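You operate a simulated robot arm through the tools that you are given. There is no shell and no other tool.

You run a simulated robot arm. Do the job below in one go: nothing can be reset, and whatever is moved stays where it is left.

JOB
Set the dose to 8 seconds, grind into the portafilter and tamp it on the steel stand.
Fine: tamper back. Grind dial, leveller and other buttons as they are; power left on. Set down upright: tamper.

The check looks at the end state, three seconds after you hand in, the way a careful person would. Anything else that was tipped, shoved, dropped, spilled or broken makes it a failure.

ROBOT AND FRAMES
A 6-joint arm with a two-finger parallel gripper, fixed in place. Base frame: the origin is at the foot of the arm, x ahead of it, y to its left, z up; the work surface is at about z = 900. Readings come in mm, degrees, newtons and seconds.
With the tool pointing down near the work surface it reaches from about 240 to 660 mm from the base axis. Its first joint turns from -66.0 to 66.0 degrees. Payload 2.9 kg.
Tool frame: the origin (TCP) lies between the finger pads and is the grasp point; the fingertips stand 30 mm ahead of it; z points along the fingers, y is the line along which they close. Largest opening 110 mm; finger width 20, thickness 10; the body of the gripper, 48 by 112 mm, starts 55 mm behind the TCP.
Orientation is that of the tool frame in the base frame, as [roll, pitch, yaw] about the fixed x, y, z axes, in that order (R = Rz(yaw) Ry(pitch) Rx(roll)). With the fingers straight down and closing along the base's y, the tool's x points along the base's -x, its y along +y and its z along -z.

CONTROLS
- The arm moves only by the tool apply_moves. Its argument "moves" is a list of rows, each an object (a shift or turn left out is 0, a gripper value left out holds the last) with "dr": the turn, a rotation vector about the base's x, y, z in degrees, a list of three; "linear": the shift along the base's x, y, z in mm, a list of three; "jaw": the opening, from 0 (shut) to 1 (fully open). In form: [{"dr": [ax, ay, az], "linear": [dx, dy, dz], "jaw": jaw}, ...]. A call has 1 to 20 rows; each row is the pose to reach, as a shift and turn from the pose commanded when the call began. Rows are played at 5 a second. More than 50 mm and 8.6 degrees between two rows, or a gripper value outside its range, and nothing of the call is played. Where a pose cannot be reached the arm comes as near as it can. A force on the tool above 90 N (or 10 N above the force at the start of the call, whichever is more), or a blocked arm, ends the call early, and 0.2 s more pass. The fingers move at their own pace (about 108 mm/s each) and stop on an object; they squeeze with about 38 N. The grip force told is the motor's: it shows also when the fingers shut on nothing. Time passes only in rows, and 0.2 s behind the last, so rows that repeat a pose let the fingers close. The reply holds the time, the measured pose of the TCP, the force on the tool along the base axes, the opening and the grip force, in the units named above and with some noise, with the torque about the TCP (base axes, N m) and any sound that the robot's microphone picked up.
- Cameras (640 x 400 px; columns grow to the right, rows downward): "scene" is fixed at [89.5, 442.1, 1400.1]; the picture's right is [-0.64, -0.77, 0.00], its down [-0.33, 0.27, -0.91] and it looks along [0.70, -0.58, -0.42] (base axes); focal length 230 px, centre (320, 200). "wrist" rides on the gripper at [72, 17, -103] in the tool frame; the picture's right is [-0.23, 0.97, 0.00], its down [-0.76, -0.18, -0.62] and it looks along [-0.61, -0.14, 0.78] (tool axes); focal length 222 px, centre (320, 200). There is no depth. A picture from a camera that has moved, and an enlarged one, comes with that camera's place and axes in the base frame and with its lens.
- snapshot(camera): a new picture of that camera. It takes no simulated time.
- enlarge(camera, box): a new picture of the part [left, top, right, bottom] of that camera's present view, enlarged. It takes no simulated time.
- job_done(): hands the job in; it is judged then, once.

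Nothing tells you positions but the pictures and the camera data. Unless the task says otherwise, let go and move clear before handing in.

The tools are called after "Call:" by a JSON object that holds its "name" and its "arguments". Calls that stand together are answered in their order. apply_moves: Moves the arm, as the interface text tells. Its arguments: {"type":"object","properties":{"moves":{"type":"array"}},"required":["moves"]} The other tools are called the same way: snapshot (camera) takes a picture; enlarge (camera, box) takes an enlarged picture of a part of a camera's view; job_done () hands the job in.

At the start:

```text
t: 0.0
eef_pos: [314.9, -46.8, 1355.8]
tcp_rot: [-179.8, -0.1, 180.0]
force: [-0.1, -0.3, -0.2]
torque: [-0.01, -0.01, 0.04]
opening: 109.9
grasp_force: 0.0
```

scene: 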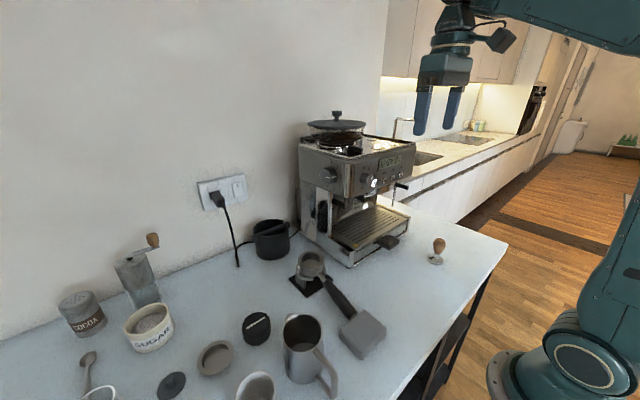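
wrist: 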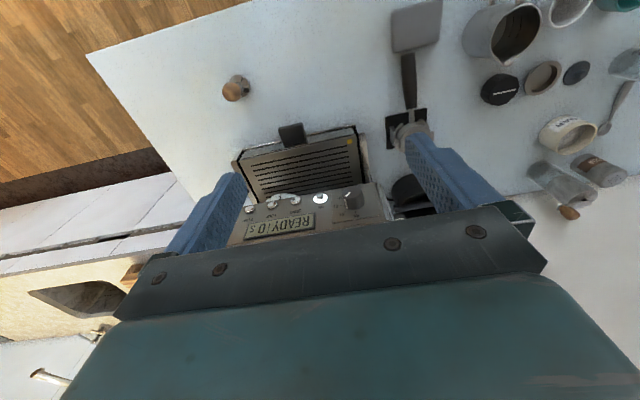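

I see an espresso machine with an integrated grinder, a display reading "READY 10 s", a tamper on the right, and a portafilter on a dark mat/stand left of the machine. I'll look closer before moving.

Call:
{"name": "enlarge", "arguments": {"camera": "scene", "box": [280, 90, 440, 190]}}

Call:
{"name": "enlarge", "arguments": {"camera": "scene", "box": [240, 210, 400, 310]}}

Call:
{"name": "enlarge", "arguments": {"camera": "wrist", "box": [210, 120, 450, 270]}}

Call:
{"name": "enlarge", "arguments": {"camera": "scene", "box": [180, 290, 400, 400]}}

Call:
{"name": "enlarge", "arguments": {"camera": "scene", "box": [300, 180, 460, 280]}}

```text
4.00 times, centred on (360, 140) of scene
camera zoom: at [89.5, 442.1, 1400.1], right [-0.64, -0.77, 0.0], down [-0.33, 0.27, -0.91], along [0.7, -0.58, -0.42], focal length 918 px, centre (160, 440)
```

zoom: 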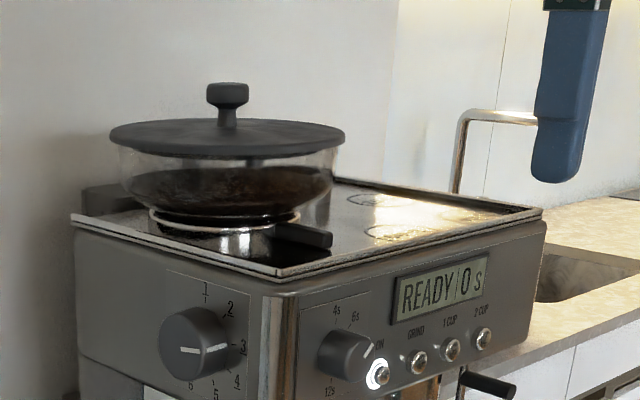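

```text
4.00 times, centred on (320, 260) of scene
camera zoom: at [89.5, 442.1, 1400.1], right [-0.64, -0.77, 0.0], down [-0.33, 0.27, -0.91], along [0.7, -0.58, -0.42], focal length 918 px, centre (320, -40)
```

zoom: 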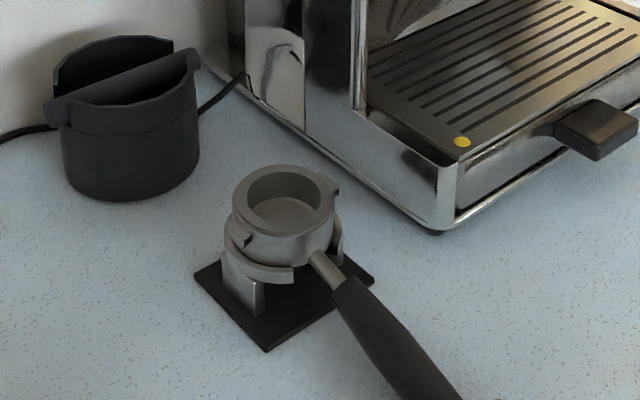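

```text
2.67 times, centred on (330, 195) of wrist
camera zoom: at [242.0, -27.7, 1459.1], right [0.23, 0.97, 0.0], down [0.76, -0.18, 0.62], along [0.61, -0.14, -0.78], focal length 592 px, centre (293, 213)
```

zoom: 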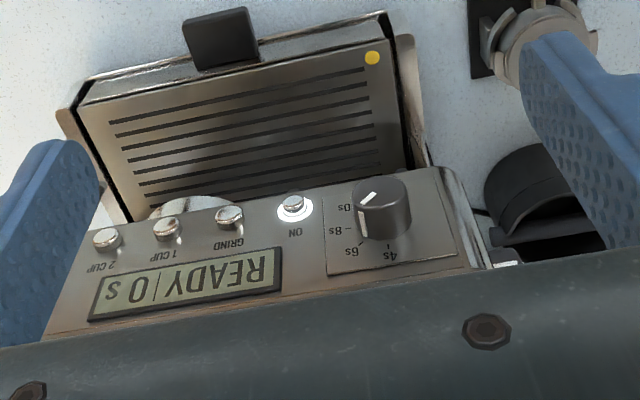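

```text
2.91 times, centred on (290, 345) of scene
camera zoom: at [89.5, 442.1, 1400.1], right [-0.64, -0.77, 0.0], down [-0.33, 0.27, -0.91], along [0.7, -0.58, -0.42], focal length 668 px, centre (407, -222)
```

zoom: 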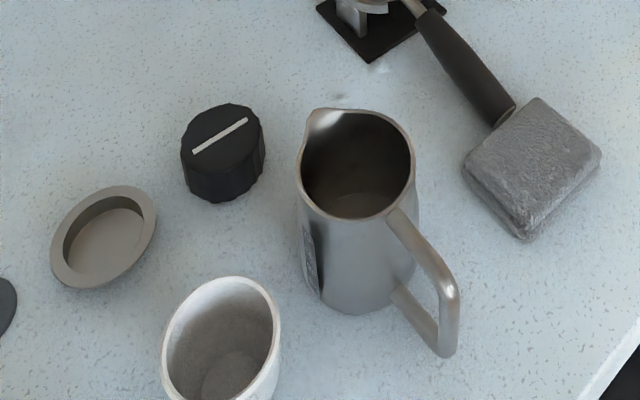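

```text
4.00 times, centred on (380, 230) of scene
camera zoom: at [89.5, 442.1, 1400.1], right [-0.64, -0.77, 0.0], down [-0.33, 0.27, -0.91], along [0.7, -0.58, -0.42], focal length 918 px, centre (80, 80)
```

zoom: 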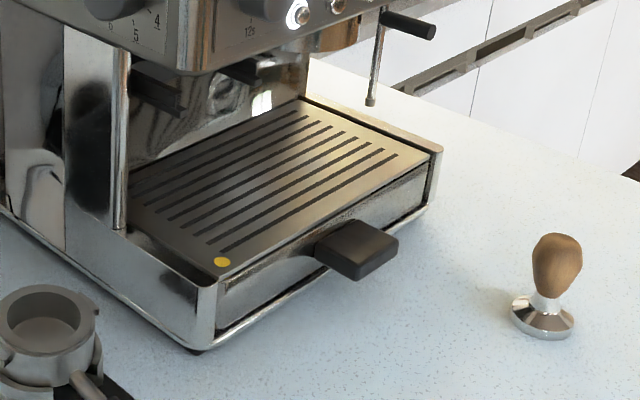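

The front panel faces the robot (-x): dose dial around (460,-24,1190), with the ON, GRIND, 1 CUP and 2 CUP buttons to its right. The portafilter sits on its stand near (512,125), and the tamper is near (308,-236). I'll tilt the wrist to look at the machine's front and the grinder cradle.

Call:
{"name": "apply_moves", "arguments": {"moves": [{"linear": [-5, -6, -33], "dr": [0, -6, 0]}, {"linear": [-10, -12, -66], "dr": [0, -12, 0]}, {"linear": [-15, -18, -99], "dr": [0, -18, 0]}, {"linear": [-20, -24, -132], "dr": [0, -24, 0]}, {"linear": [-25, -30, -165], "dr": [0, -30, 0]}, {"linear": [-30, -36, -198], "dr": [0, -36, 0]}, {"linear": [-35, -42, -231], "dr": [0, -42, 0]}, {"linear": [-40, -48, -264], "dr": [0, -48, 0]}]}}

Call:
{"name": "snapshot", "arguments": {"camera": "wrist"}}

Call:
{"name": "snapshot", "arguments": {"camera": "scene"}}

```text
t: 1.8
eef_pos: [291.1, -106.0, 1111.8]
tcp_rot: [179.9, 48.1, 179.9]
force: [-0.3, 0.9, 0.4]
torque: [-0.01, -0.02, -0.03]
opening: 110.0
grasp_force: 0.1
out of reach, approached as far as the arm can: row 2, 8
```

```text
taken
camera wrist: at [166.1, -87.6, 1127.7], right [0.15, 0.97, 0.17], down [0.05, -0.18, 0.98], along [0.99, -0.14, -0.07], focal length 222 px, centre (320, 200)
```

wrist: 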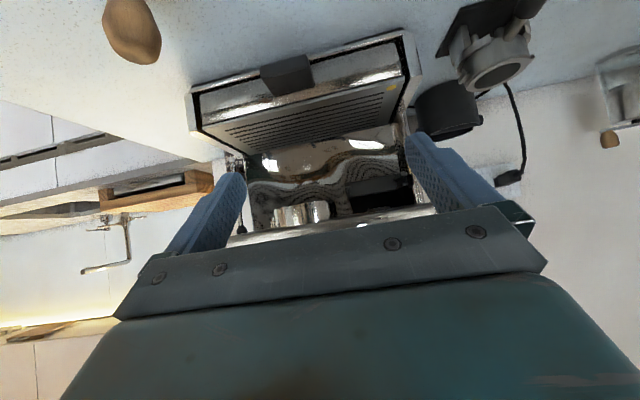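

```text
taken
```

scene: 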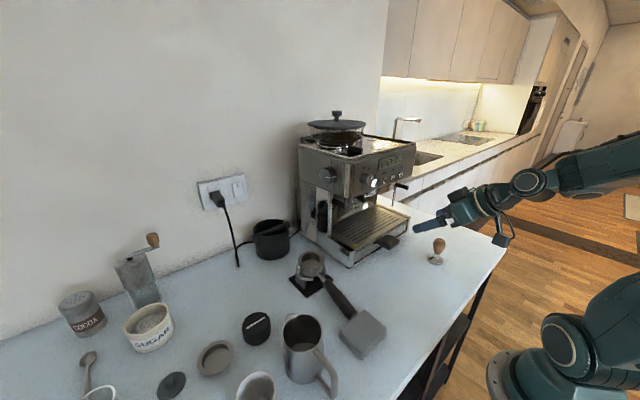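

The wrist camera now sees the machine front upside down. I'll enlarge the area under the head to find the grinder outlet and cradle.

Call:
{"name": "enlarge", "arguments": {"camera": "wrist", "box": [230, 130, 440, 250]}}

Call:
{"name": "enlarge", "arguments": {"camera": "wrist", "box": [390, 0, 550, 100]}}

Call:
{"name": "enlarge", "arguments": {"camera": "scene", "box": [290, 160, 420, 240]}}

Call:
{"name": "enlarge", "arguments": {"camera": "scene", "box": [320, 150, 420, 210]}}

```text
3.05 times, centred on (335, 190) of wrist
camera zoom: at [166.1, -87.6, 1127.7], right [0.15, 0.97, 0.17], down [0.05, -0.18, 0.98], along [0.99, -0.14, -0.07], focal length 677 px, centre (274, 230)
```

zoom: 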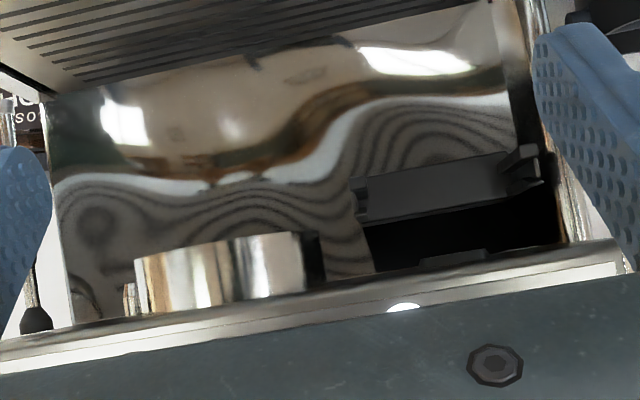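

```text
4.00 times, centred on (470, 50) of wrist
camera zoom: at [166.1, -87.6, 1127.7], right [0.15, 0.97, 0.17], down [0.05, -0.18, 0.98], along [0.99, -0.14, -0.07], focal length 888 px, centre (-280, 800)
```

zoom: 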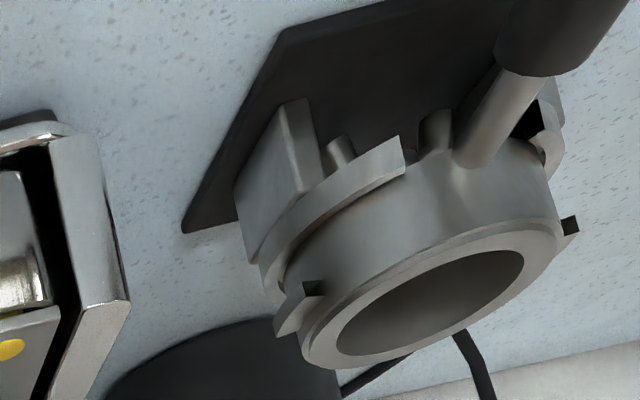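

```text
4.92 times, centred on (355, 200) of scene
camera zoom: at [89.5, 442.1, 1400.1], right [-0.64, -0.77, 0.0], down [-0.33, 0.27, -0.91], along [0.7, -0.58, -0.42], focal length 1130 px, centre (148, 200)
```

zoom: 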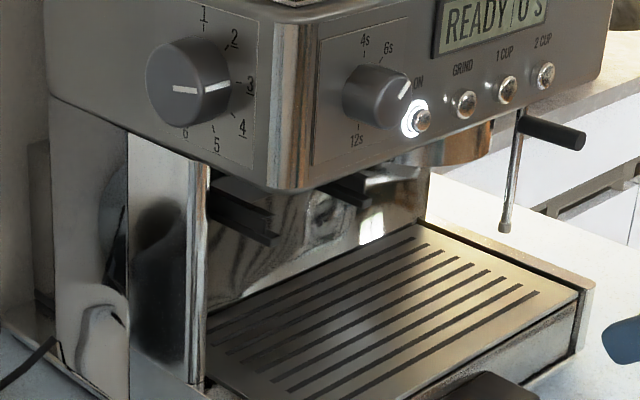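

```text
6.40 times, centred on (370, 180) of scene
camera zoom: at [89.5, 442.1, 1400.1], right [-0.64, -0.77, 0.0], down [-0.33, 0.27, -0.91], along [0.7, -0.58, -0.42], focal length 1470 px, centre (0, 328)
```

zoom: 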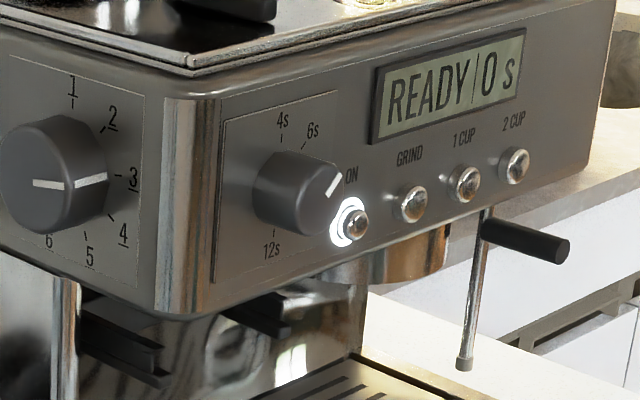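

Under the head, on the left, I make out a black fork cradle with rail tips near (507,-3,1094) and (508,-92,1094), and the group head to its right. I'll tilt further and move closer to see the fork and the dial front-on.

Call:
{"name": "apply_moves", "arguments": {"moves": [{"linear": [25, 8, 0], "dr": [0, -5, 0]}, {"linear": [50, 16, 0], "dr": [0, -10, 0]}, {"linear": [75, 24, -5], "dr": [0, -15, 0]}, {"linear": [100, 32, -10], "dr": [0, -20, 0]}]}}

Call:
{"name": "snapshot", "arguments": {"camera": "wrist"}}

```text
t: 2.8
eef_pos: [399.2, -76.4, 1106.7]
tcp_rot: [179.8, 68.0, 179.9]
force: [-0.6, 0.0, 0.7]
torque: [-0.03, 0.02, -0.01]
opening: 109.9
grasp_force: 0.1
out of reach, approached as far as the arm can: row 1, 2, 3, 4
```

```text
taken
camera wrist: at [277.0, -57.9, 1079.0], right [0.09, 0.97, 0.21], down [-0.29, -0.18, 0.94], along [0.95, -0.14, 0.27], focal length 222 px, centre (320, 200)
```

wrist: 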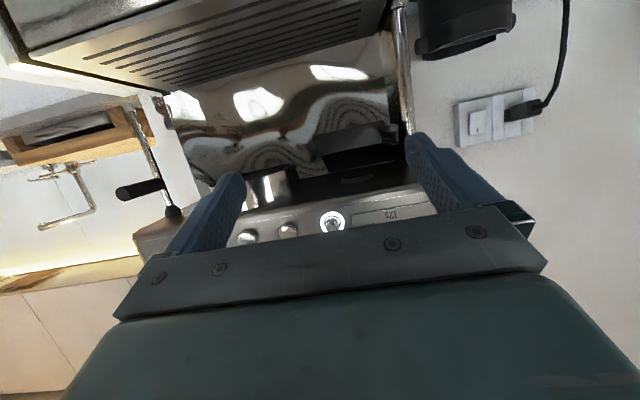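

Call:
{"name": "enlarge", "arguments": {"camera": "wrist", "box": [230, 90, 430, 220]}}

Call:
{"name": "enlarge", "arguments": {"camera": "wrist", "box": [290, 110, 430, 200]}}

Call:
{"name": "enlarge", "arguments": {"camera": "scene", "box": [330, 150, 410, 210]}}

```text
3.08 times, centred on (330, 155) of wrist
camera zoom: at [277.0, -57.9, 1079.0], right [0.09, 0.97, 0.21], down [-0.29, -0.18, 0.94], along [0.95, -0.14, 0.27], focal length 684 px, centre (289, 338)
```

zoom: 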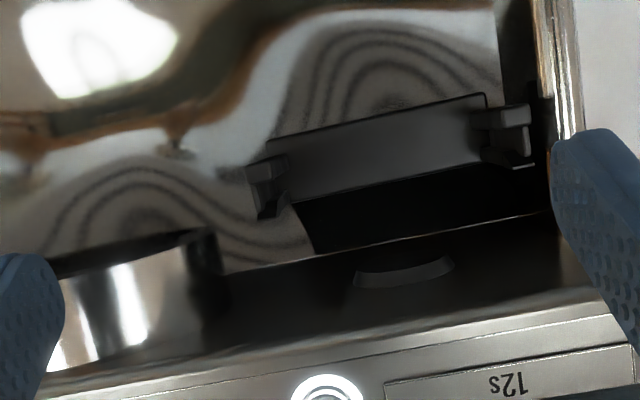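

```text
4.44 times, centred on (360, 155) of wrist
camera zoom: at [277.0, -57.9, 1079.0], right [0.09, 0.97, 0.21], down [-0.29, -0.18, 0.94], along [0.95, -0.14, 0.27], focal length 987 px, centre (142, 400)
```

zoom: 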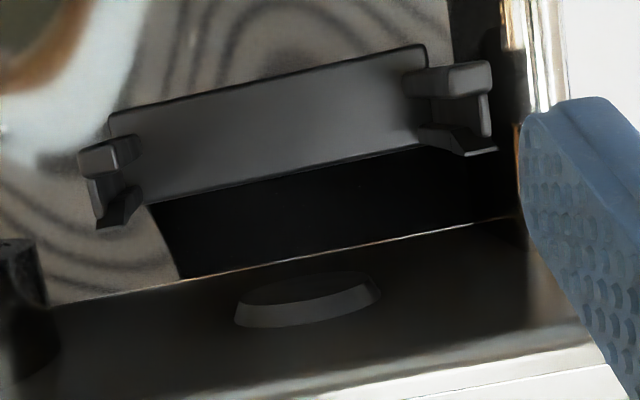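

```text
6.67 times, centred on (370, 180) of scene
camera zoom: at [89.5, 442.1, 1400.1], right [-0.64, -0.77, 0.0], down [-0.33, 0.27, -0.91], along [0.7, -0.58, -0.42], focal length 1531 px, centre (-13, 333)
```

zoom: 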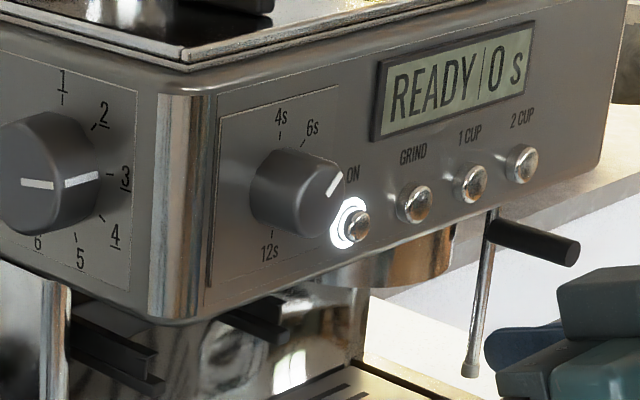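

The cradle has two inward-facing C-channels (z≈1084–1102, centred on y≈-47), with the grinder chute above it. The portafilter's lugs must slide into them. Next I want a front view of the dose dial, so I'll back off and raise the camera.

Call:
{"name": "apply_moves", "arguments": {"moves": [{"linear": [-20, 5, 25], "dr": [0, 7, 0]}, {"linear": [-35, 10, 50], "dr": [0, 14, 0]}, {"linear": [-45, 15, 75], "dr": [0, 21, 0]}, {"linear": [-48, 19, 100], "dr": [0, 28, 0]}]}}

Call:
{"name": "snapshot", "arguments": {"camera": "wrist"}}

Call:
{"name": "enlarge", "arguments": {"camera": "wrist", "box": [250, 150, 410, 250]}}

```text
t: 3.8
eef_pos: [351.5, -59.1, 1208.1]
tcp_rot: [-180.0, 40.0, 179.9]
force: [0.7, 0.2, -0.2]
torque: [0.0, 0.0, -0.03]
opening: 110.1
grasp_force: 0.1
```

```text
taken
camera wrist: at [229.4, -39.2, 1241.3], right [0.18, 0.97, 0.15], down [0.18, -0.18, 0.97], along [0.97, -0.14, -0.21], focal length 222 px, centre (320, 200)
```

wrist: 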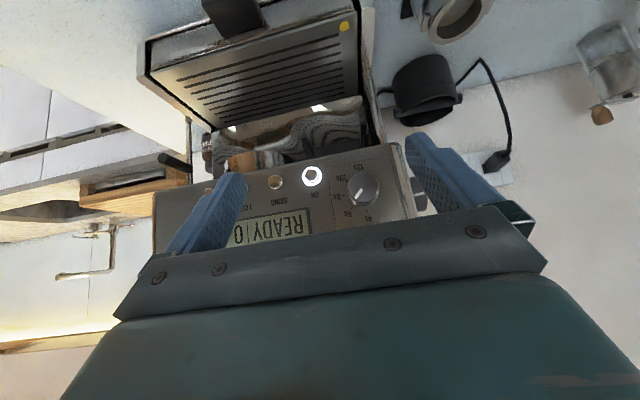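

```text
4.00 times, centred on (330, 200) of wrist
camera zoom: at [229.4, -39.2, 1241.3], right [0.18, 0.97, 0.15], down [0.18, -0.18, 0.97], along [0.97, -0.14, -0.21], focal length 888 px, centre (280, 200)
```

zoom: 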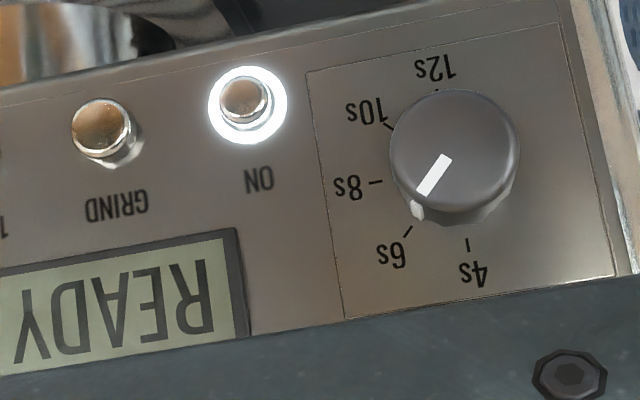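

The dial currently points at 6s; 8s is 45° clockwise seen from the front, which is +45° about base +x. I'll bring the gripper horizontal in front of the knob (y≈-26, z≈1190) with the jaw partly closed, to check the reach.

Call:
{"name": "apply_moves", "arguments": {"moves": [{"linear": [5, 5, 0], "dr": [0, -7.2, 0], "jaw": 0.5}, {"linear": [10, 10, -2], "dr": [0, -14.3, 0], "jaw": 0.5}, {"linear": [15, 15, -5], "dr": [0, -21.4, 0], "jaw": 0.5}, {"linear": [20, 20, -8], "dr": [0, -28.6, 0], "jaw": 0.5}, {"linear": [25, 25, -12], "dr": [0, -35.7, 0], "jaw": 0.5}, {"linear": [30, 30, -15], "dr": [0, -42.8, 0], "jaw": 0.5}, {"linear": [35, 33, -18], "dr": [0, -50, 0], "jaw": 0.5}, {"linear": [35, 33, -18], "dr": [0, -50, 0], "jaw": 0.5}]}}

Call:
{"name": "snapshot", "arguments": {"camera": "wrist"}}

Call:
{"name": "snapshot", "arguments": {"camera": "scene"}}

```text
t: 5.6
eef_pos: [408.9, -25.7, 1207.1]
tcp_rot: [15.6, 89.9, 15.6]
force: [0.2, 0.0, 0.4]
torque: [-0.02, 0.01, 0.03]
opening: 55.1
grasp_force: 0.1
out of reach, approached as far as the arm can: row 6, 7, 8
```

```text
taken
camera wrist: at [307.0, -7.6, 1134.6], right [0.0, 0.97, 0.23], down [-0.62, -0.18, 0.76], along [0.78, -0.14, 0.61], focal length 222 px, centre (320, 200)
```

wrist: 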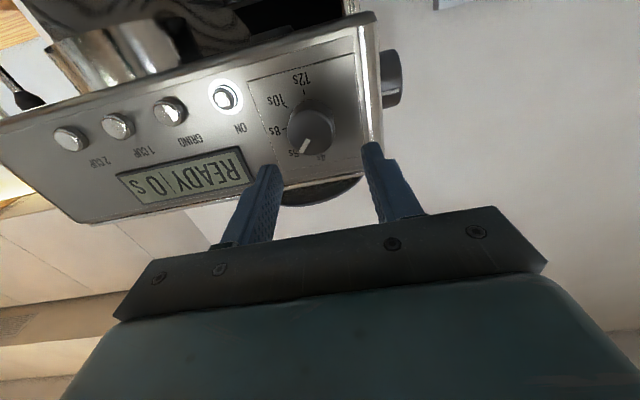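

```text
taken
```

scene: 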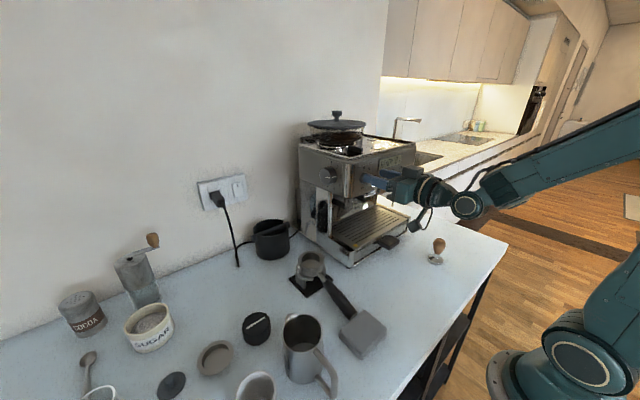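

The tool is horizontal at (409,-26,1207), close to the panel. I'll zoom in to measure the knob relative to the fingers.

Call:
{"name": "enlarge", "arguments": {"camera": "wrist", "box": [210, 50, 410, 210]}}

Call:
{"name": "enlarge", "arguments": {"camera": "scene", "box": [330, 150, 410, 210]}}

```text
2.50 times, centred on (310, 130) of wrist
camera zoom: at [307.0, -7.6, 1134.6], right [0.0, 0.97, 0.23], down [-0.62, -0.18, 0.76], along [0.78, -0.14, 0.61], focal length 555 px, centre (345, 375)
```

zoom: 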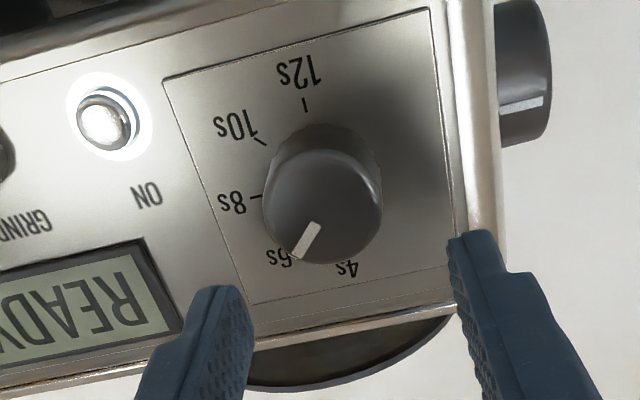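

```text
6.67 times, centred on (370, 180) of scene
camera zoom: at [89.5, 442.1, 1400.1], right [-0.64, -0.77, 0.0], down [-0.33, 0.27, -0.91], along [0.7, -0.58, -0.42], focal length 1531 px, centre (-13, 333)
```

zoom: 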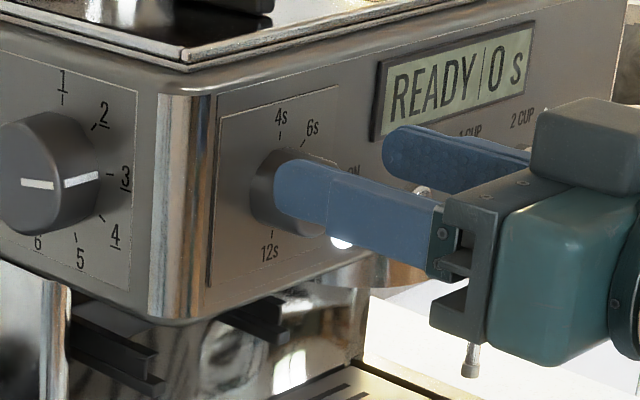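

From two wrist views, the knob's front face centre is at about (450,-26,1189) and the panel is at x≈469. The ticks are 45° apart, so I'll lower to the knob's height, then move in and grasp.

Call:
{"name": "apply_moves", "arguments": {"moves": [{"linear": [4, 0, -9], "jaw": 0.5}, {"linear": [8, -0.3, -18], "jaw": 0.5}, {"linear": [8, -0.3, -18], "jaw": 0.5}]}}

Call:
{"name": "enlarge", "arguments": {"camera": "wrist", "box": [210, 50, 410, 210]}}

```text
t: 6.4
eef_pos: [421.3, -27.3, 1190.4]
tcp_rot: [51.9, 89.9, 52.0]
force: [0.0, -1.2, 0.2]
torque: [-0.01, 0.02, 0.0]
opening: 54.9
grasp_force: 0.0
out of reach, approached as far as the arm can: row 2, 3
```

```text
2.50 times, centred on (310, 130) of wrist
camera zoom: at [317.7, -8.8, 1118.3], right [0.0, 0.97, 0.23], down [-0.62, -0.18, 0.76], along [0.78, -0.14, 0.61], focal length 555 px, centre (345, 375)
```

zoom: 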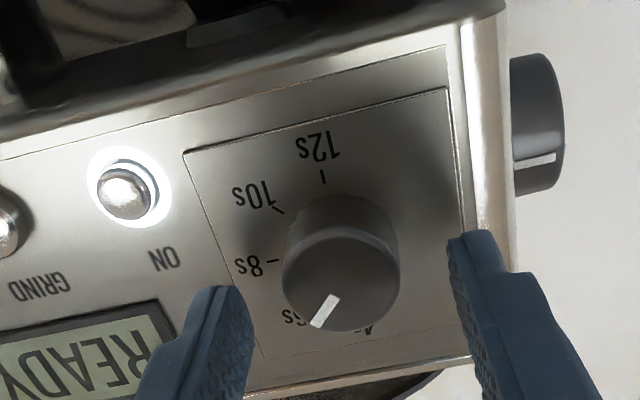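

The knob sits midway between the fingers. I'll advance 14 mm and close gently on it.

Call:
{"name": "apply_moves", "arguments": {"moves": [{"linear": [5, 0.5, -1], "jaw": 0.5}, {"linear": [10, 0.8, -1], "jaw": 0.5}, {"linear": [13.5, 0.8, -1], "jaw": 0.5}, {"linear": [13.5, 0.8, -1], "jaw": 0.5}]}}

Call:
{"name": "enlarge", "arguments": {"camera": "wrist", "box": [210, 50, 410, 210]}}

Call:
{"name": "enlarge", "arguments": {"camera": "scene", "box": [330, 150, 410, 200]}}

```text
t: 7.4
eef_pos: [433.9, -26.6, 1191.2]
tcp_rot: [17.4, 89.9, 17.3]
force: [0.6, 0.4, 0.1]
torque: [0.01, -0.01, -0.02]
opening: 54.9
grasp_force: 0.0
```

```text
2.50 times, centred on (310, 130) of wrist
camera zoom: at [331.1, -8.0, 1117.7], right [0.0, 0.97, 0.23], down [-0.62, -0.18, 0.76], along [0.78, -0.14, 0.61], focal length 555 px, centre (345, 375)
```

zoom: 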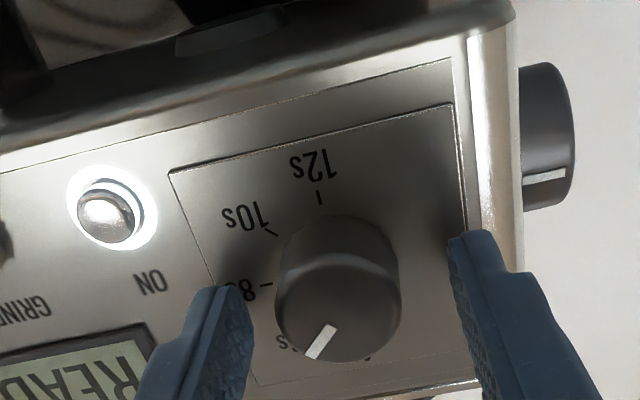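

```text
8.00 times, centred on (370, 175) of scene
camera zoom: at [89.5, 442.1, 1400.1], right [-0.64, -0.77, 0.0], down [-0.33, 0.27, -0.91], along [0.7, -0.58, -0.42], focal length 1837 px, centre (-80, 400)
```

zoom: 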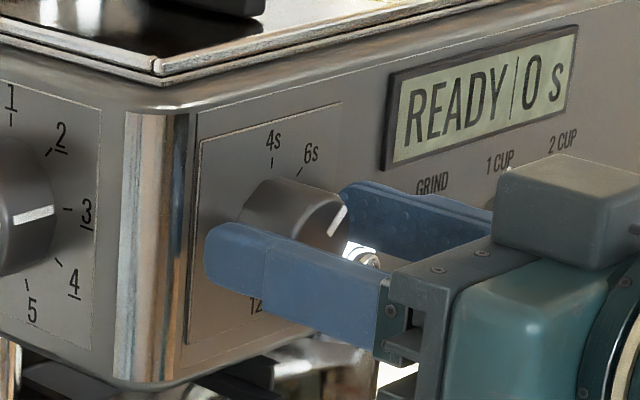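

Call:
{"name": "apply_moves", "arguments": {"moves": [{"linear": [0, 0.3, -1.5], "jaw": 0.5}, {"linear": [0, 0.3, -1.5], "jaw": 0.2}, {"linear": [0, 0.3, -1.5], "jaw": 0.2}, {"linear": [0, 0.3, -1.5], "jaw": 0.2}]}}

Call:
{"name": "enlarge", "arguments": {"camera": "wrist", "box": [210, 50, 410, 210]}}

```text
t: 8.4
eef_pos: [433.2, -28.7, 1188.4]
tcp_rot: [-27.2, 89.8, -27.6]
force: [0.2, -17.5, 0.3]
torque: [0.03, -0.26, -0.09]
opening: 31.5
grasp_force: 45.2
```

```text
2.50 times, centred on (310, 130) of wrist
camera zoom: at [331.1, -9.2, 1116.2], right [0.0, 0.97, 0.23], down [-0.63, -0.17, 0.76], along [0.78, -0.14, 0.61], focal length 555 px, centre (345, 375)
```

zoom: 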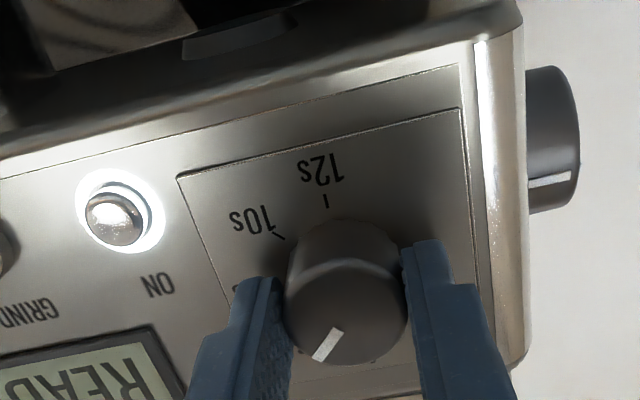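

The knob is gripped with 31.5 mm between the fingers and a small sideways load, so I'll recentre slightly. Then I'll turn +45° about base x.

Call:
{"name": "apply_moves", "arguments": {"moves": [{"linear": [0, -2, 0], "jaw": 0.2}, {"linear": [0, -2, 0], "dr": [5.6, 0, 0], "jaw": 0.2}, {"linear": [0, -2, 0], "dr": [11.2, 0, 0], "jaw": 0.2}, {"linear": [0, -2, 0], "dr": [16.9, 0, 0], "jaw": 0.2}, {"linear": [0, -2, 0], "dr": [22.5, 0, 0], "jaw": 0.2}, {"linear": [0, -2, 0], "dr": [28.1, 0, 0], "jaw": 0.2}, {"linear": [0, -2, 0], "dr": [33.7, 0, 0], "jaw": 0.2}, {"linear": [0, -2, 0], "dr": [39.4, 0, 0], "jaw": 0.2}, {"linear": [0, -2, 0], "dr": [45, 0, 0], "jaw": 0.2}, {"linear": [0, -2, 0], "dr": [45, 0, 0], "jaw": 0.2}]}}

Call:
{"name": "snapshot", "arguments": {"camera": "wrist"}}

Call:
{"name": "enlarge", "arguments": {"camera": "scene", "box": [330, 150, 410, 200]}}

```text
t: 10.6
eef_pos: [434.9, -28.0, 1189.1]
tcp_rot: [89.9, 44.9, 90.0]
force: [-1.3, 4.7, 5.9]
torque: [0.01, -0.01, -0.24]
opening: 31.2
grasp_force: 44.4
```

```text
taken
camera wrist: at [330.9, 37.1, 1149.8], right [0.0, 0.53, 0.85], down [-0.62, -0.66, 0.41], along [0.78, -0.53, 0.33], focal length 222 px, centre (320, 200)
```

wrist: 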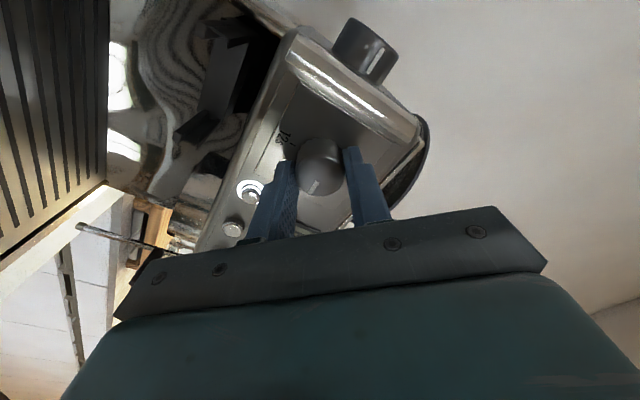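

```text
8.00 times, centred on (370, 175) of scene
camera zoom: at [89.4, 442.2, 1400.0], right [-0.64, -0.77, 0.0], down [-0.33, 0.27, -0.91], along [0.7, -0.58, -0.42], focal length 1837 px, centre (-80, 400)
```

zoom: 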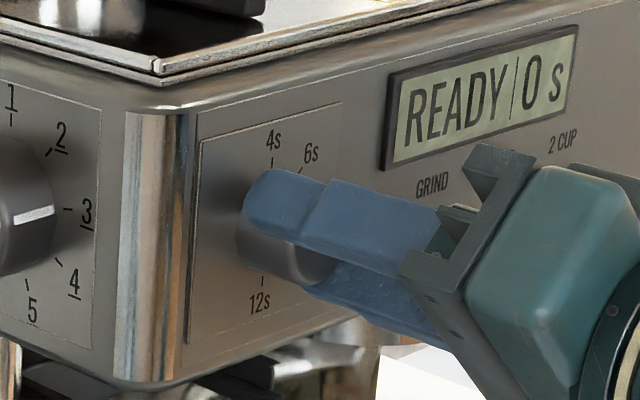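

The pointer kept its place relative to the gripper, so the knob turned with it. I'll open slightly, back straight off and check the dial.

Call:
{"name": "apply_moves", "arguments": {"moves": [{"linear": [0, 0, 0], "jaw": 0.42}, {"linear": [0, 0, 0], "jaw": 0.42}, {"linear": [-10, 0, 0], "jaw": 0.42}, {"linear": [-25, 0, 0], "jaw": 0.42}, {"linear": [-25, 0, 0], "jaw": 0.42}]}}

Call:
{"name": "snapshot", "arguments": {"camera": "wrist"}}

Call:
{"name": "enlarge", "arguments": {"camera": "wrist", "box": [220, 90, 380, 190]}}

Call:
{"name": "enlarge", "arguments": {"camera": "scene", "box": [330, 150, 410, 200]}}

```text
t: 11.8
eef_pos: [418.0, -29.2, 1193.9]
tcp_rot: [90.1, 45.0, 90.0]
force: [0.3, -0.2, 0.5]
torque: [-0.01, 0.01, -0.01]
opening: 46.2
grasp_force: 0.1
out of reach, approached as far as the arm can: row 4, 5
```

```text
taken
camera wrist: at [314.8, 35.8, 1155.4], right [0.0, 0.53, 0.85], down [-0.62, -0.66, 0.41], along [0.78, -0.53, 0.33], focal length 222 px, centre (320, 200)
```

wrist: 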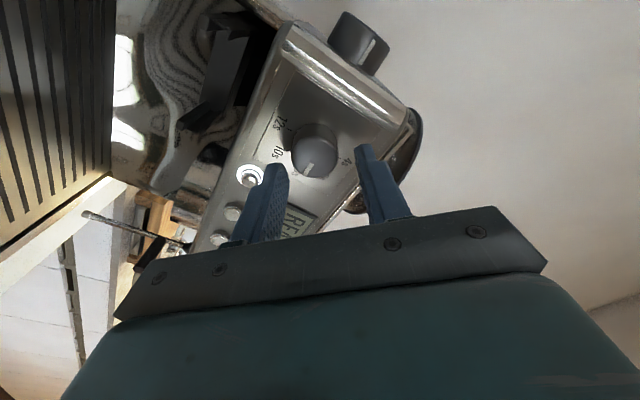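

```text
4.00 times, centred on (300, 140) of wrist
camera zoom: at [314.8, 35.8, 1155.4], right [0.0, 0.53, 0.85], down [-0.62, -0.66, 0.41], along [0.78, -0.53, 0.33], focal length 888 px, centre (400, 440)
```

zoom: 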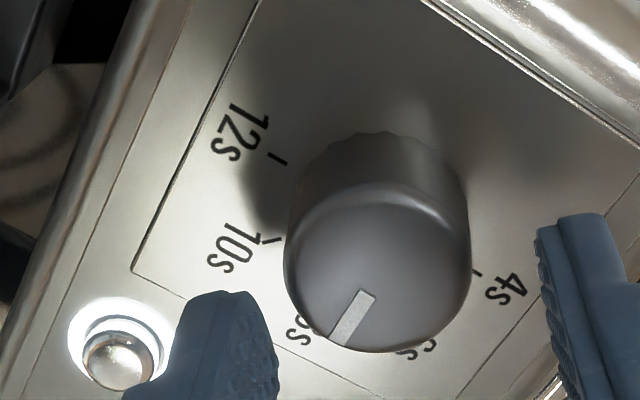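

```text
8.00 times, centred on (370, 175) of scene
camera zoom: at [89.5, 442.1, 1400.1], right [-0.64, -0.77, 0.0], down [-0.33, 0.27, -0.91], along [0.7, -0.58, -0.42], focal length 1837 px, centre (-80, 400)
```

zoom: 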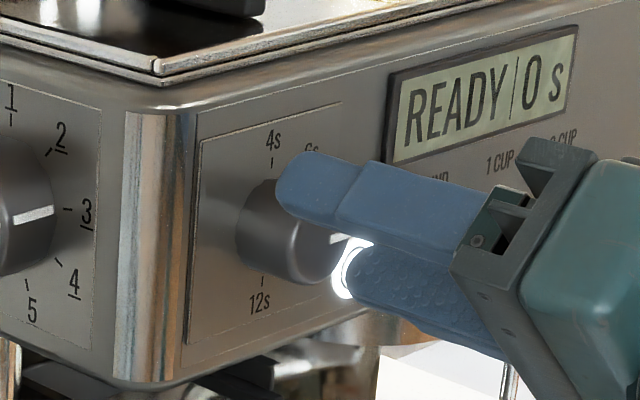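

The dial seems to point at 8s. I'll unroll the wrist and back up for a frontal check of the dial.

Call:
{"name": "apply_moves", "arguments": {"moves": [{"linear": [-5, 0, 6], "dr": [-7.5, 0, 0], "jaw": 0.5}, {"linear": [-8, 0, 12], "dr": [-15, 0, 0], "jaw": 0.5}, {"linear": [-8, 0, 18], "dr": [-22.5, 0, 0], "jaw": 0.5}, {"linear": [-8, 0, 22], "dr": [-30, 0, 0], "jaw": 0.5}, {"linear": [-8, 0, 25], "dr": [-37.5, 0, 0], "jaw": 0.5}, {"linear": [-8, 0, 25], "dr": [-45, 0, 0], "jaw": 0.5}]}}

Call:
{"name": "apply_moves", "arguments": {"moves": [{"linear": [-8, -4, 0], "dr": [0, 7.2, 0], "jaw": 0.5}, {"linear": [-16, -8, 0], "dr": [0, 14.3, 0], "jaw": 0.5}, {"linear": [-24, -12, 0], "dr": [0, 21.4, 0], "jaw": 0.5}, {"linear": [-32, -16, 0], "dr": [0, 28.6, 0], "jaw": 0.6}, {"linear": [-40, -20, -3], "dr": [0, 35.7, 0], "jaw": 0.7}, {"linear": [-48, -25, -6], "dr": [0, 42.8, 0], "jaw": 0.8}, {"linear": [-55, -30, -8], "dr": [0, 50, 0], "jaw": 1.0}, {"linear": [-55, -30, -8], "dr": [0, 50, 0], "jaw": 1.0}]}}

Call:
{"name": "enlarge", "arguments": {"camera": "wrist", "box": [250, 150, 410, 250]}}

```text
t: 13.2
eef_pos: [409.1, -28.9, 1219.2]
tcp_rot: [-69.8, 90.0, -69.8]
force: [-0.5, 0.4, -1.6]
torque: [0.01, -0.02, 0.01]
opening: 55.2
grasp_force: 0.0
```

```text
t: 15.0
eef_pos: [355.3, -59.0, 1210.2]
tcp_rot: [179.9, 39.9, 179.9]
force: [0.2, 0.3, 0.3]
torque: [0.0, -0.02, -0.03]
opening: 110.0
grasp_force: 0.0
```

```text
4.00 times, centred on (330, 200) of wrist
camera zoom: at [233.5, -39.5, 1244.2], right [0.18, 0.97, 0.15], down [0.18, -0.18, 0.97], along [0.97, -0.14, -0.21], focal length 888 px, centre (280, 200)
```

zoom: 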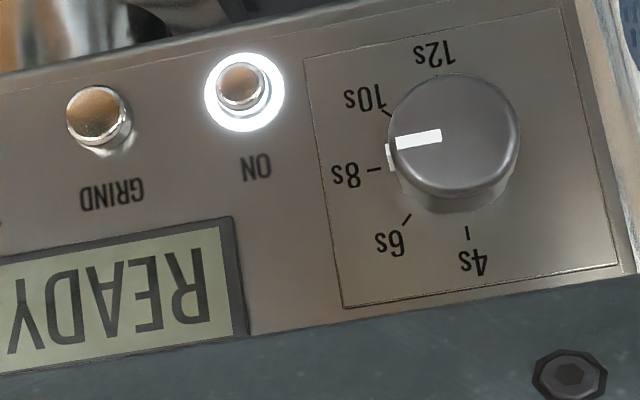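

The dial now points exactly at 8s. Next I'll move over to the portafilter with the tool pointing down to examine it, the stand and the handle.

Call:
{"name": "apply_moves", "arguments": {"moves": [{"linear": [-4, 37, -10], "dr": [0, 0, 0], "jaw": 1.0}, {"linear": [-8, 75, -20], "dr": [0, 8, 0], "jaw": 1.0}, {"linear": [-12, 112, -30], "dr": [0, 16, 0], "jaw": 1.0}, {"linear": [-16, 150, -40], "dr": [0, 24, 0], "jaw": 1.0}, {"linear": [-20, 187, -50], "dr": [0, 32, 0], "jaw": 1.0}, {"linear": [-20, 225, -60], "dr": [0, 40, 0], "jaw": 1.0}, {"linear": [-20, 225, -60], "dr": [0, 40, 0], "jaw": 1.0}]}}

Call:
{"name": "snapshot", "arguments": {"camera": "wrist"}}

```text
t: 16.6
eef_pos: [334.6, 167.8, 1151.2]
tcp_rot: [-180.0, 0.1, -180.0]
force: [-0.2, -0.5, 0.0]
torque: [-0.03, -0.04, 0.02]
opening: 110.1
grasp_force: 0.2
```

```text
taken
camera wrist: at [262.4, 185.9, 1254.8], right [0.23, 0.97, 0.0], down [0.76, -0.18, 0.62], along [0.61, -0.14, -0.78], focal length 222 px, centre (320, 200)
```

wrist: 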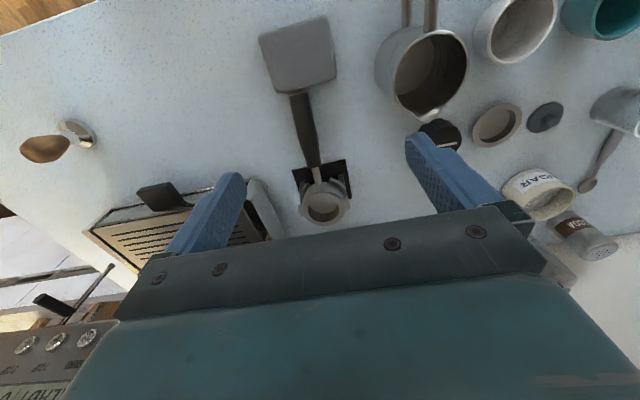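

Call:
{"name": "enlarge", "arguments": {"camera": "wrist", "box": [240, 130, 400, 230]}}

Call:
{"name": "enlarge", "arguments": {"camera": "wrist", "box": [230, 10, 390, 110]}}

Call:
{"name": "enlarge", "arguments": {"camera": "scene", "box": [280, 240, 400, 360]}}

```text
4.00 times, centred on (320, 180) of wrist
camera zoom: at [262.4, 185.9, 1254.8], right [0.23, 0.97, 0.0], down [0.76, -0.18, 0.62], along [0.61, -0.14, -0.78], focal length 888 px, centre (320, 280)
```

zoom: 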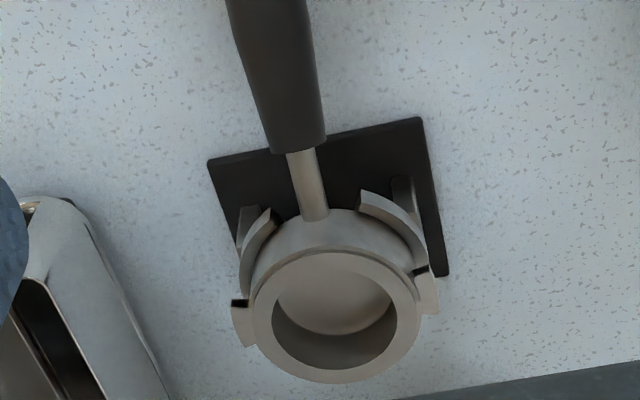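

```text
4.00 times, centred on (310, 60) of wrist
camera zoom: at [262.4, 185.9, 1254.8], right [0.23, 0.97, 0.0], down [0.76, -0.18, 0.62], along [0.61, -0.14, -0.78], focal length 888 px, centre (360, 760)
```

zoom: 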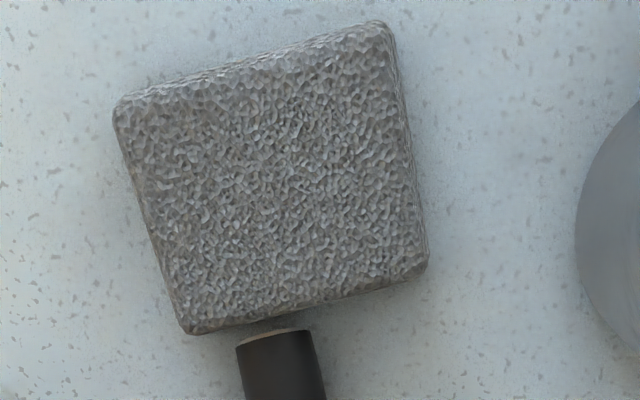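

```text
3.33 times, centred on (340, 300) of scene
camera zoom: at [89.5, 442.1, 1400.1], right [-0.64, -0.77, 0.0], down [-0.33, 0.27, -0.91], along [0.7, -0.58, -0.42], focal length 765 px, centre (253, -133)
```

zoom: 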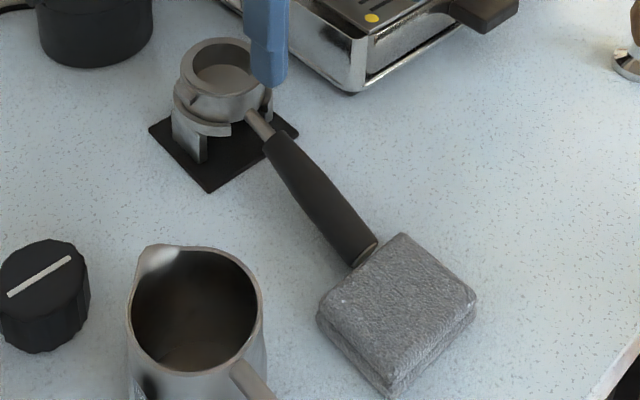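

The portafilter lies along x at y≈138, rim near z≈980, with its handle towards the robot. I need more accurate heights of the lugs, stand and handle, so I'll take a lower, more horizontal look.

Call:
{"name": "apply_moves", "arguments": {"moves": [{"linear": [6, -6, -22], "dr": [0, -7, 0], "jaw": 1.0}, {"linear": [12, -12, -44], "dr": [0, -14, 0], "jaw": 1.0}, {"linear": [18, -18, -66], "dr": [0, -21, 0], "jaw": 1.0}, {"linear": [24, -24, -88], "dr": [0, -28, 0], "jaw": 1.0}, {"linear": [30, -30, -110], "dr": [0, -35, 0], "jaw": 1.0}, {"linear": [36, -35, -126], "dr": [0, -40, 0], "jaw": 1.0}, {"linear": [36, -35, -126], "dr": [0, -40, 0], "jaw": 1.0}]}}

Call:
{"name": "snapshot", "arguments": {"camera": "wrist"}}

Call:
{"name": "enlarge", "arguments": {"camera": "wrist", "box": [250, 100, 410, 200]}}

```text
t: 18.2
eef_pos: [370.5, 132.1, 1025.4]
tcp_rot: [-179.8, 40.1, 179.9]
force: [0.2, 0.0, 0.5]
torque: [-0.04, 0.0, -0.01]
opening: 110.1
grasp_force: 0.1
```

```text
taken
camera wrist: at [249.4, 150.1, 1058.1], right [0.18, 0.97, 0.15], down [0.18, -0.18, 0.97], along [0.97, -0.14, -0.21], focal length 222 px, centre (320, 200)
```

wrist: 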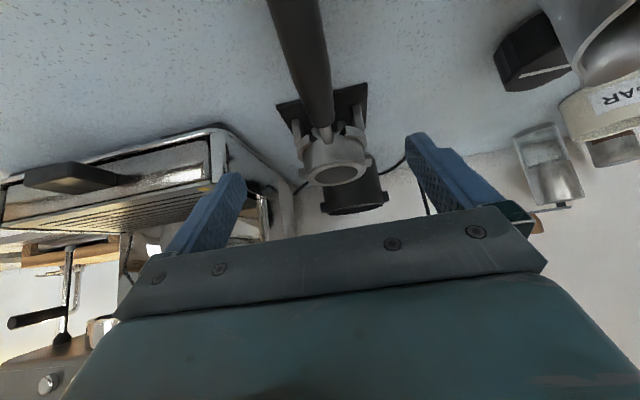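

```text
4.00 times, centred on (330, 150) of wrist
camera zoom: at [249.4, 150.1, 1058.1], right [0.18, 0.97, 0.15], down [0.18, -0.18, 0.97], along [0.97, -0.14, -0.21], focal length 888 px, centre (280, 400)
```

zoom: 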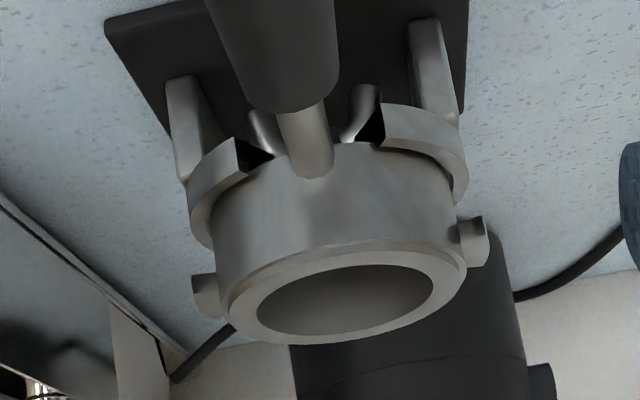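

Triangulated positions: rim centre (500,138,976), lugs at z≈964–976 spanning about 88 mm, and the handle ferrule near (433,138,952) with the handle sloping down toward me. Before picking it up, I'll get a closer, level view of the fork to know the exact insertion height and depth.

Call:
{"name": "apply_moves", "arguments": {"moves": [{"linear": [0, 0, 45], "dr": [0, -2, 0], "jaw": 0.8}, {"linear": [0, -35, 80], "dr": [0, -4, 0], "jaw": 0.8}, {"linear": [0, -80, 89], "dr": [0, -6, 0], "jaw": 0.8}, {"linear": [5, -125, 89], "dr": [0, -8, 0], "jaw": 0.8}, {"linear": [15, -165, 89], "dr": [0, -8, 0], "jaw": 0.8}, {"linear": [30, -194, 89], "dr": [0, -8, 0], "jaw": 0.8}, {"linear": [45, -194, 89], "dr": [0, -8, 0], "jaw": 0.8}, {"linear": [45, -194, 89], "dr": [0, -8, 0], "jaw": 0.8}]}}

Call:
{"name": "enlarge", "arguments": {"camera": "wrist", "box": [220, 120, 420, 245]}}

Call:
{"name": "enlarge", "arguments": {"camera": "wrist", "box": [290, 150, 418, 230]}}

```text
t: 20.0
eef_pos: [416.6, -62.8, 1113.9]
tcp_rot: [-180.0, 48.1, 180.0]
force: [-0.3, 0.3, -0.2]
torque: [0.0, 0.03, 0.03]
opening: 87.9
grasp_force: 0.0
```

```text
3.20 times, centred on (320, 182) of wrist
camera zoom: at [292.0, -44.8, 1130.0], right [0.15, 0.97, 0.17], down [0.05, -0.18, 0.98], along [0.99, -0.14, -0.07], focal length 711 px, centre (320, 256)
```

zoom: 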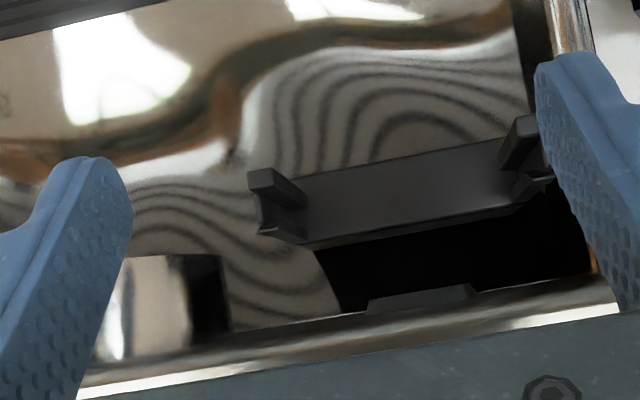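

```text
5.00 times, centred on (354, 190) of wrist
camera zoom: at [292.0, -44.8, 1130.0], right [0.15, 0.97, 0.17], down [0.05, -0.18, 0.98], along [0.99, -0.14, -0.07], focal length 1111 px, centre (150, 250)
```

zoom: 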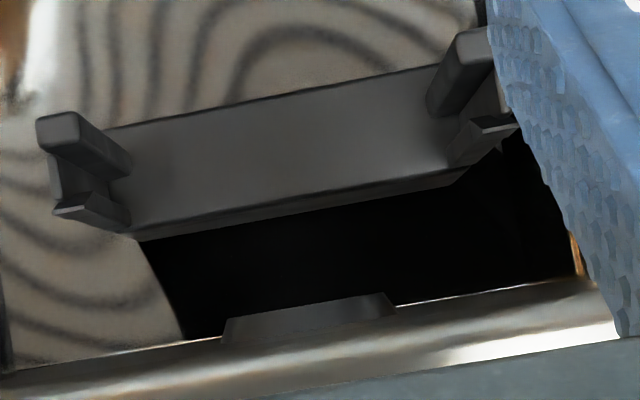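

Call:
{"name": "apply_moves", "arguments": {"moves": [{"linear": [-10, 15, 0], "jaw": 1.0}, {"linear": [-10, 15, 0], "jaw": 1.0}, {"linear": [-10, 15, 0], "jaw": 1.0}]}}

Call:
{"name": "enlarge", "arguments": {"camera": "wrist", "box": [270, 140, 350, 190]}}

Call:
{"name": "enlarge", "arguments": {"camera": "wrist", "box": [330, 140, 410, 190]}}

Call:
{"name": "enlarge", "arguments": {"camera": "wrist", "box": [270, 140, 414, 230]}}

```text
t: 20.8
eef_pos: [407.2, -48.3, 1113.8]
tcp_rot: [180.0, 47.9, 179.9]
force: [-0.8, 0.1, 0.7]
torque: [0.02, 0.01, -0.03]
opening: 110.1
grasp_force: 0.0
```

```text
8.00 times, centred on (310, 165) of wrist
camera zoom: at [281.6, -29.7, 1130.2], right [0.15, 0.97, 0.17], down [0.05, -0.18, 0.98], along [0.99, -0.14, -0.07], focal length 1777 px, centre (400, 480)
```

zoom: 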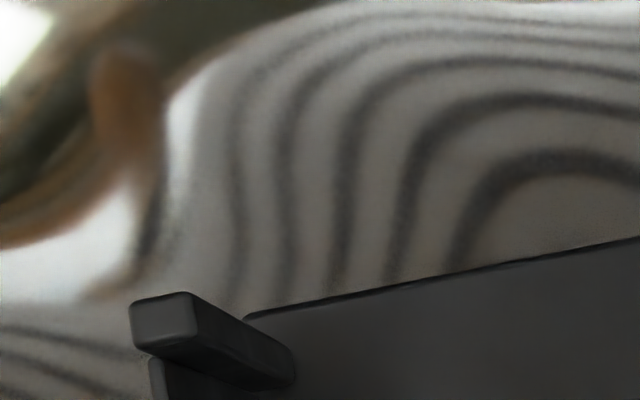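

```text
8.00 times, centred on (370, 165) of wrist
camera zoom: at [281.6, -29.7, 1130.2], right [0.15, 0.97, 0.17], down [0.05, -0.18, 0.98], along [0.99, -0.14, -0.07], focal length 1777 px, centre (-80, 480)
```

zoom: 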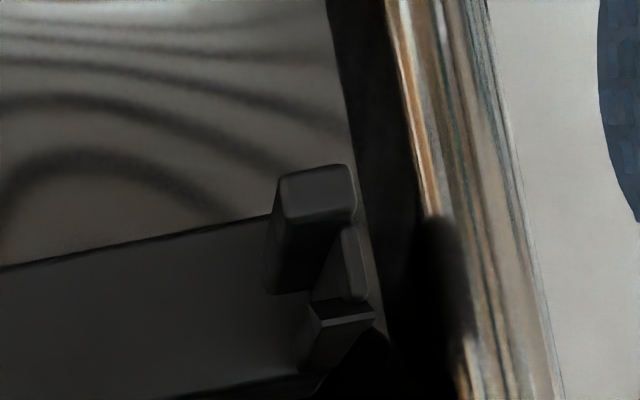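

```text
4.44 times, centred on (342, 185) of wrist
camera zoom: at [281.6, -29.7, 1130.2], right [0.15, 0.97, 0.17], down [0.05, -0.18, 0.98], along [0.99, -0.14, -0.07], focal length 987 px, centre (222, 267)
```

zoom: 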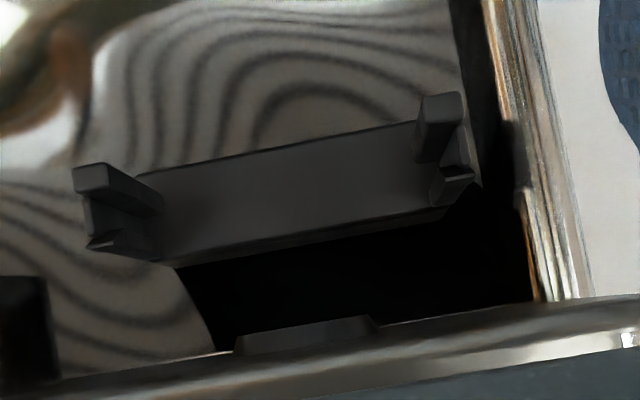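

The fork's slot looks to be z≈1091–1101, inner width about 86 mm, centred on y≈-47.5, with tips at x≈507. Now I'll take a close level view of the portafilter's lugs for comparison.

Call:
{"name": "apply_moves", "arguments": {"moves": [{"linear": [-30, 40, 0], "jaw": 1.0}, {"linear": [-35, 85, 0], "jaw": 1.0}, {"linear": [-35, 130, 0], "jaw": 1.0}, {"linear": [-30, 171, -10], "jaw": 1.0}, {"linear": [-10, 171, -45], "jaw": 1.0}, {"linear": [10, 171, -85], "jaw": 1.0}, {"linear": [30, 171, -110], "jaw": 1.0}, {"linear": [30, 171, -110], "jaw": 1.0}]}}

Call:
{"name": "snapshot", "arguments": {"camera": "wrist"}}

Call:
{"name": "enlarge", "arguments": {"camera": "wrist", "box": [250, 120, 410, 220]}}

```text
t: 22.6
eef_pos: [437.2, 123.3, 1005.3]
tcp_rot: [180.0, 48.1, 179.9]
force: [-0.7, 1.4, -0.4]
torque: [0.01, 0.03, 0.02]
opening: 110.0
grasp_force: 0.1
```

```text
taken
camera wrist: at [312.2, 141.7, 1019.9], right [0.15, 0.97, 0.17], down [0.04, -0.18, 0.98], along [0.99, -0.14, -0.07], focal length 222 px, centre (320, 200)
```

wrist: 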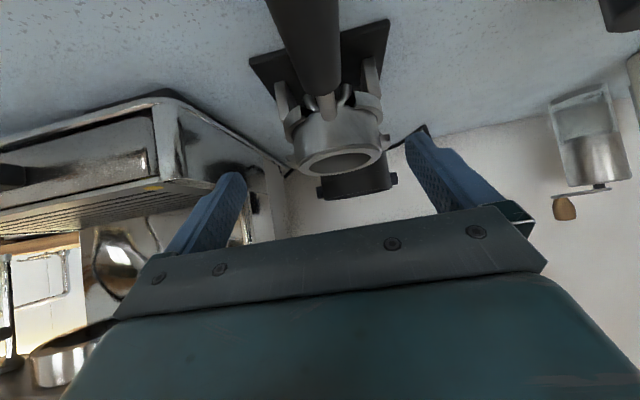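

```text
4.00 times, centred on (330, 170) of wrist
camera zoom: at [312.2, 141.7, 1019.9], right [0.15, 0.97, 0.17], down [0.04, -0.18, 0.98], along [0.99, -0.14, -0.07], focal length 888 px, centre (280, 320)
```

zoom: 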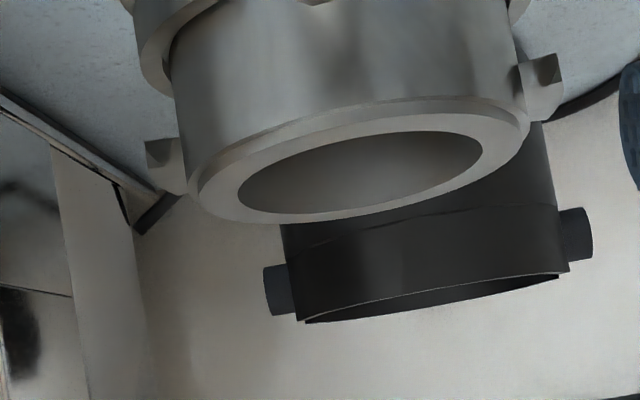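

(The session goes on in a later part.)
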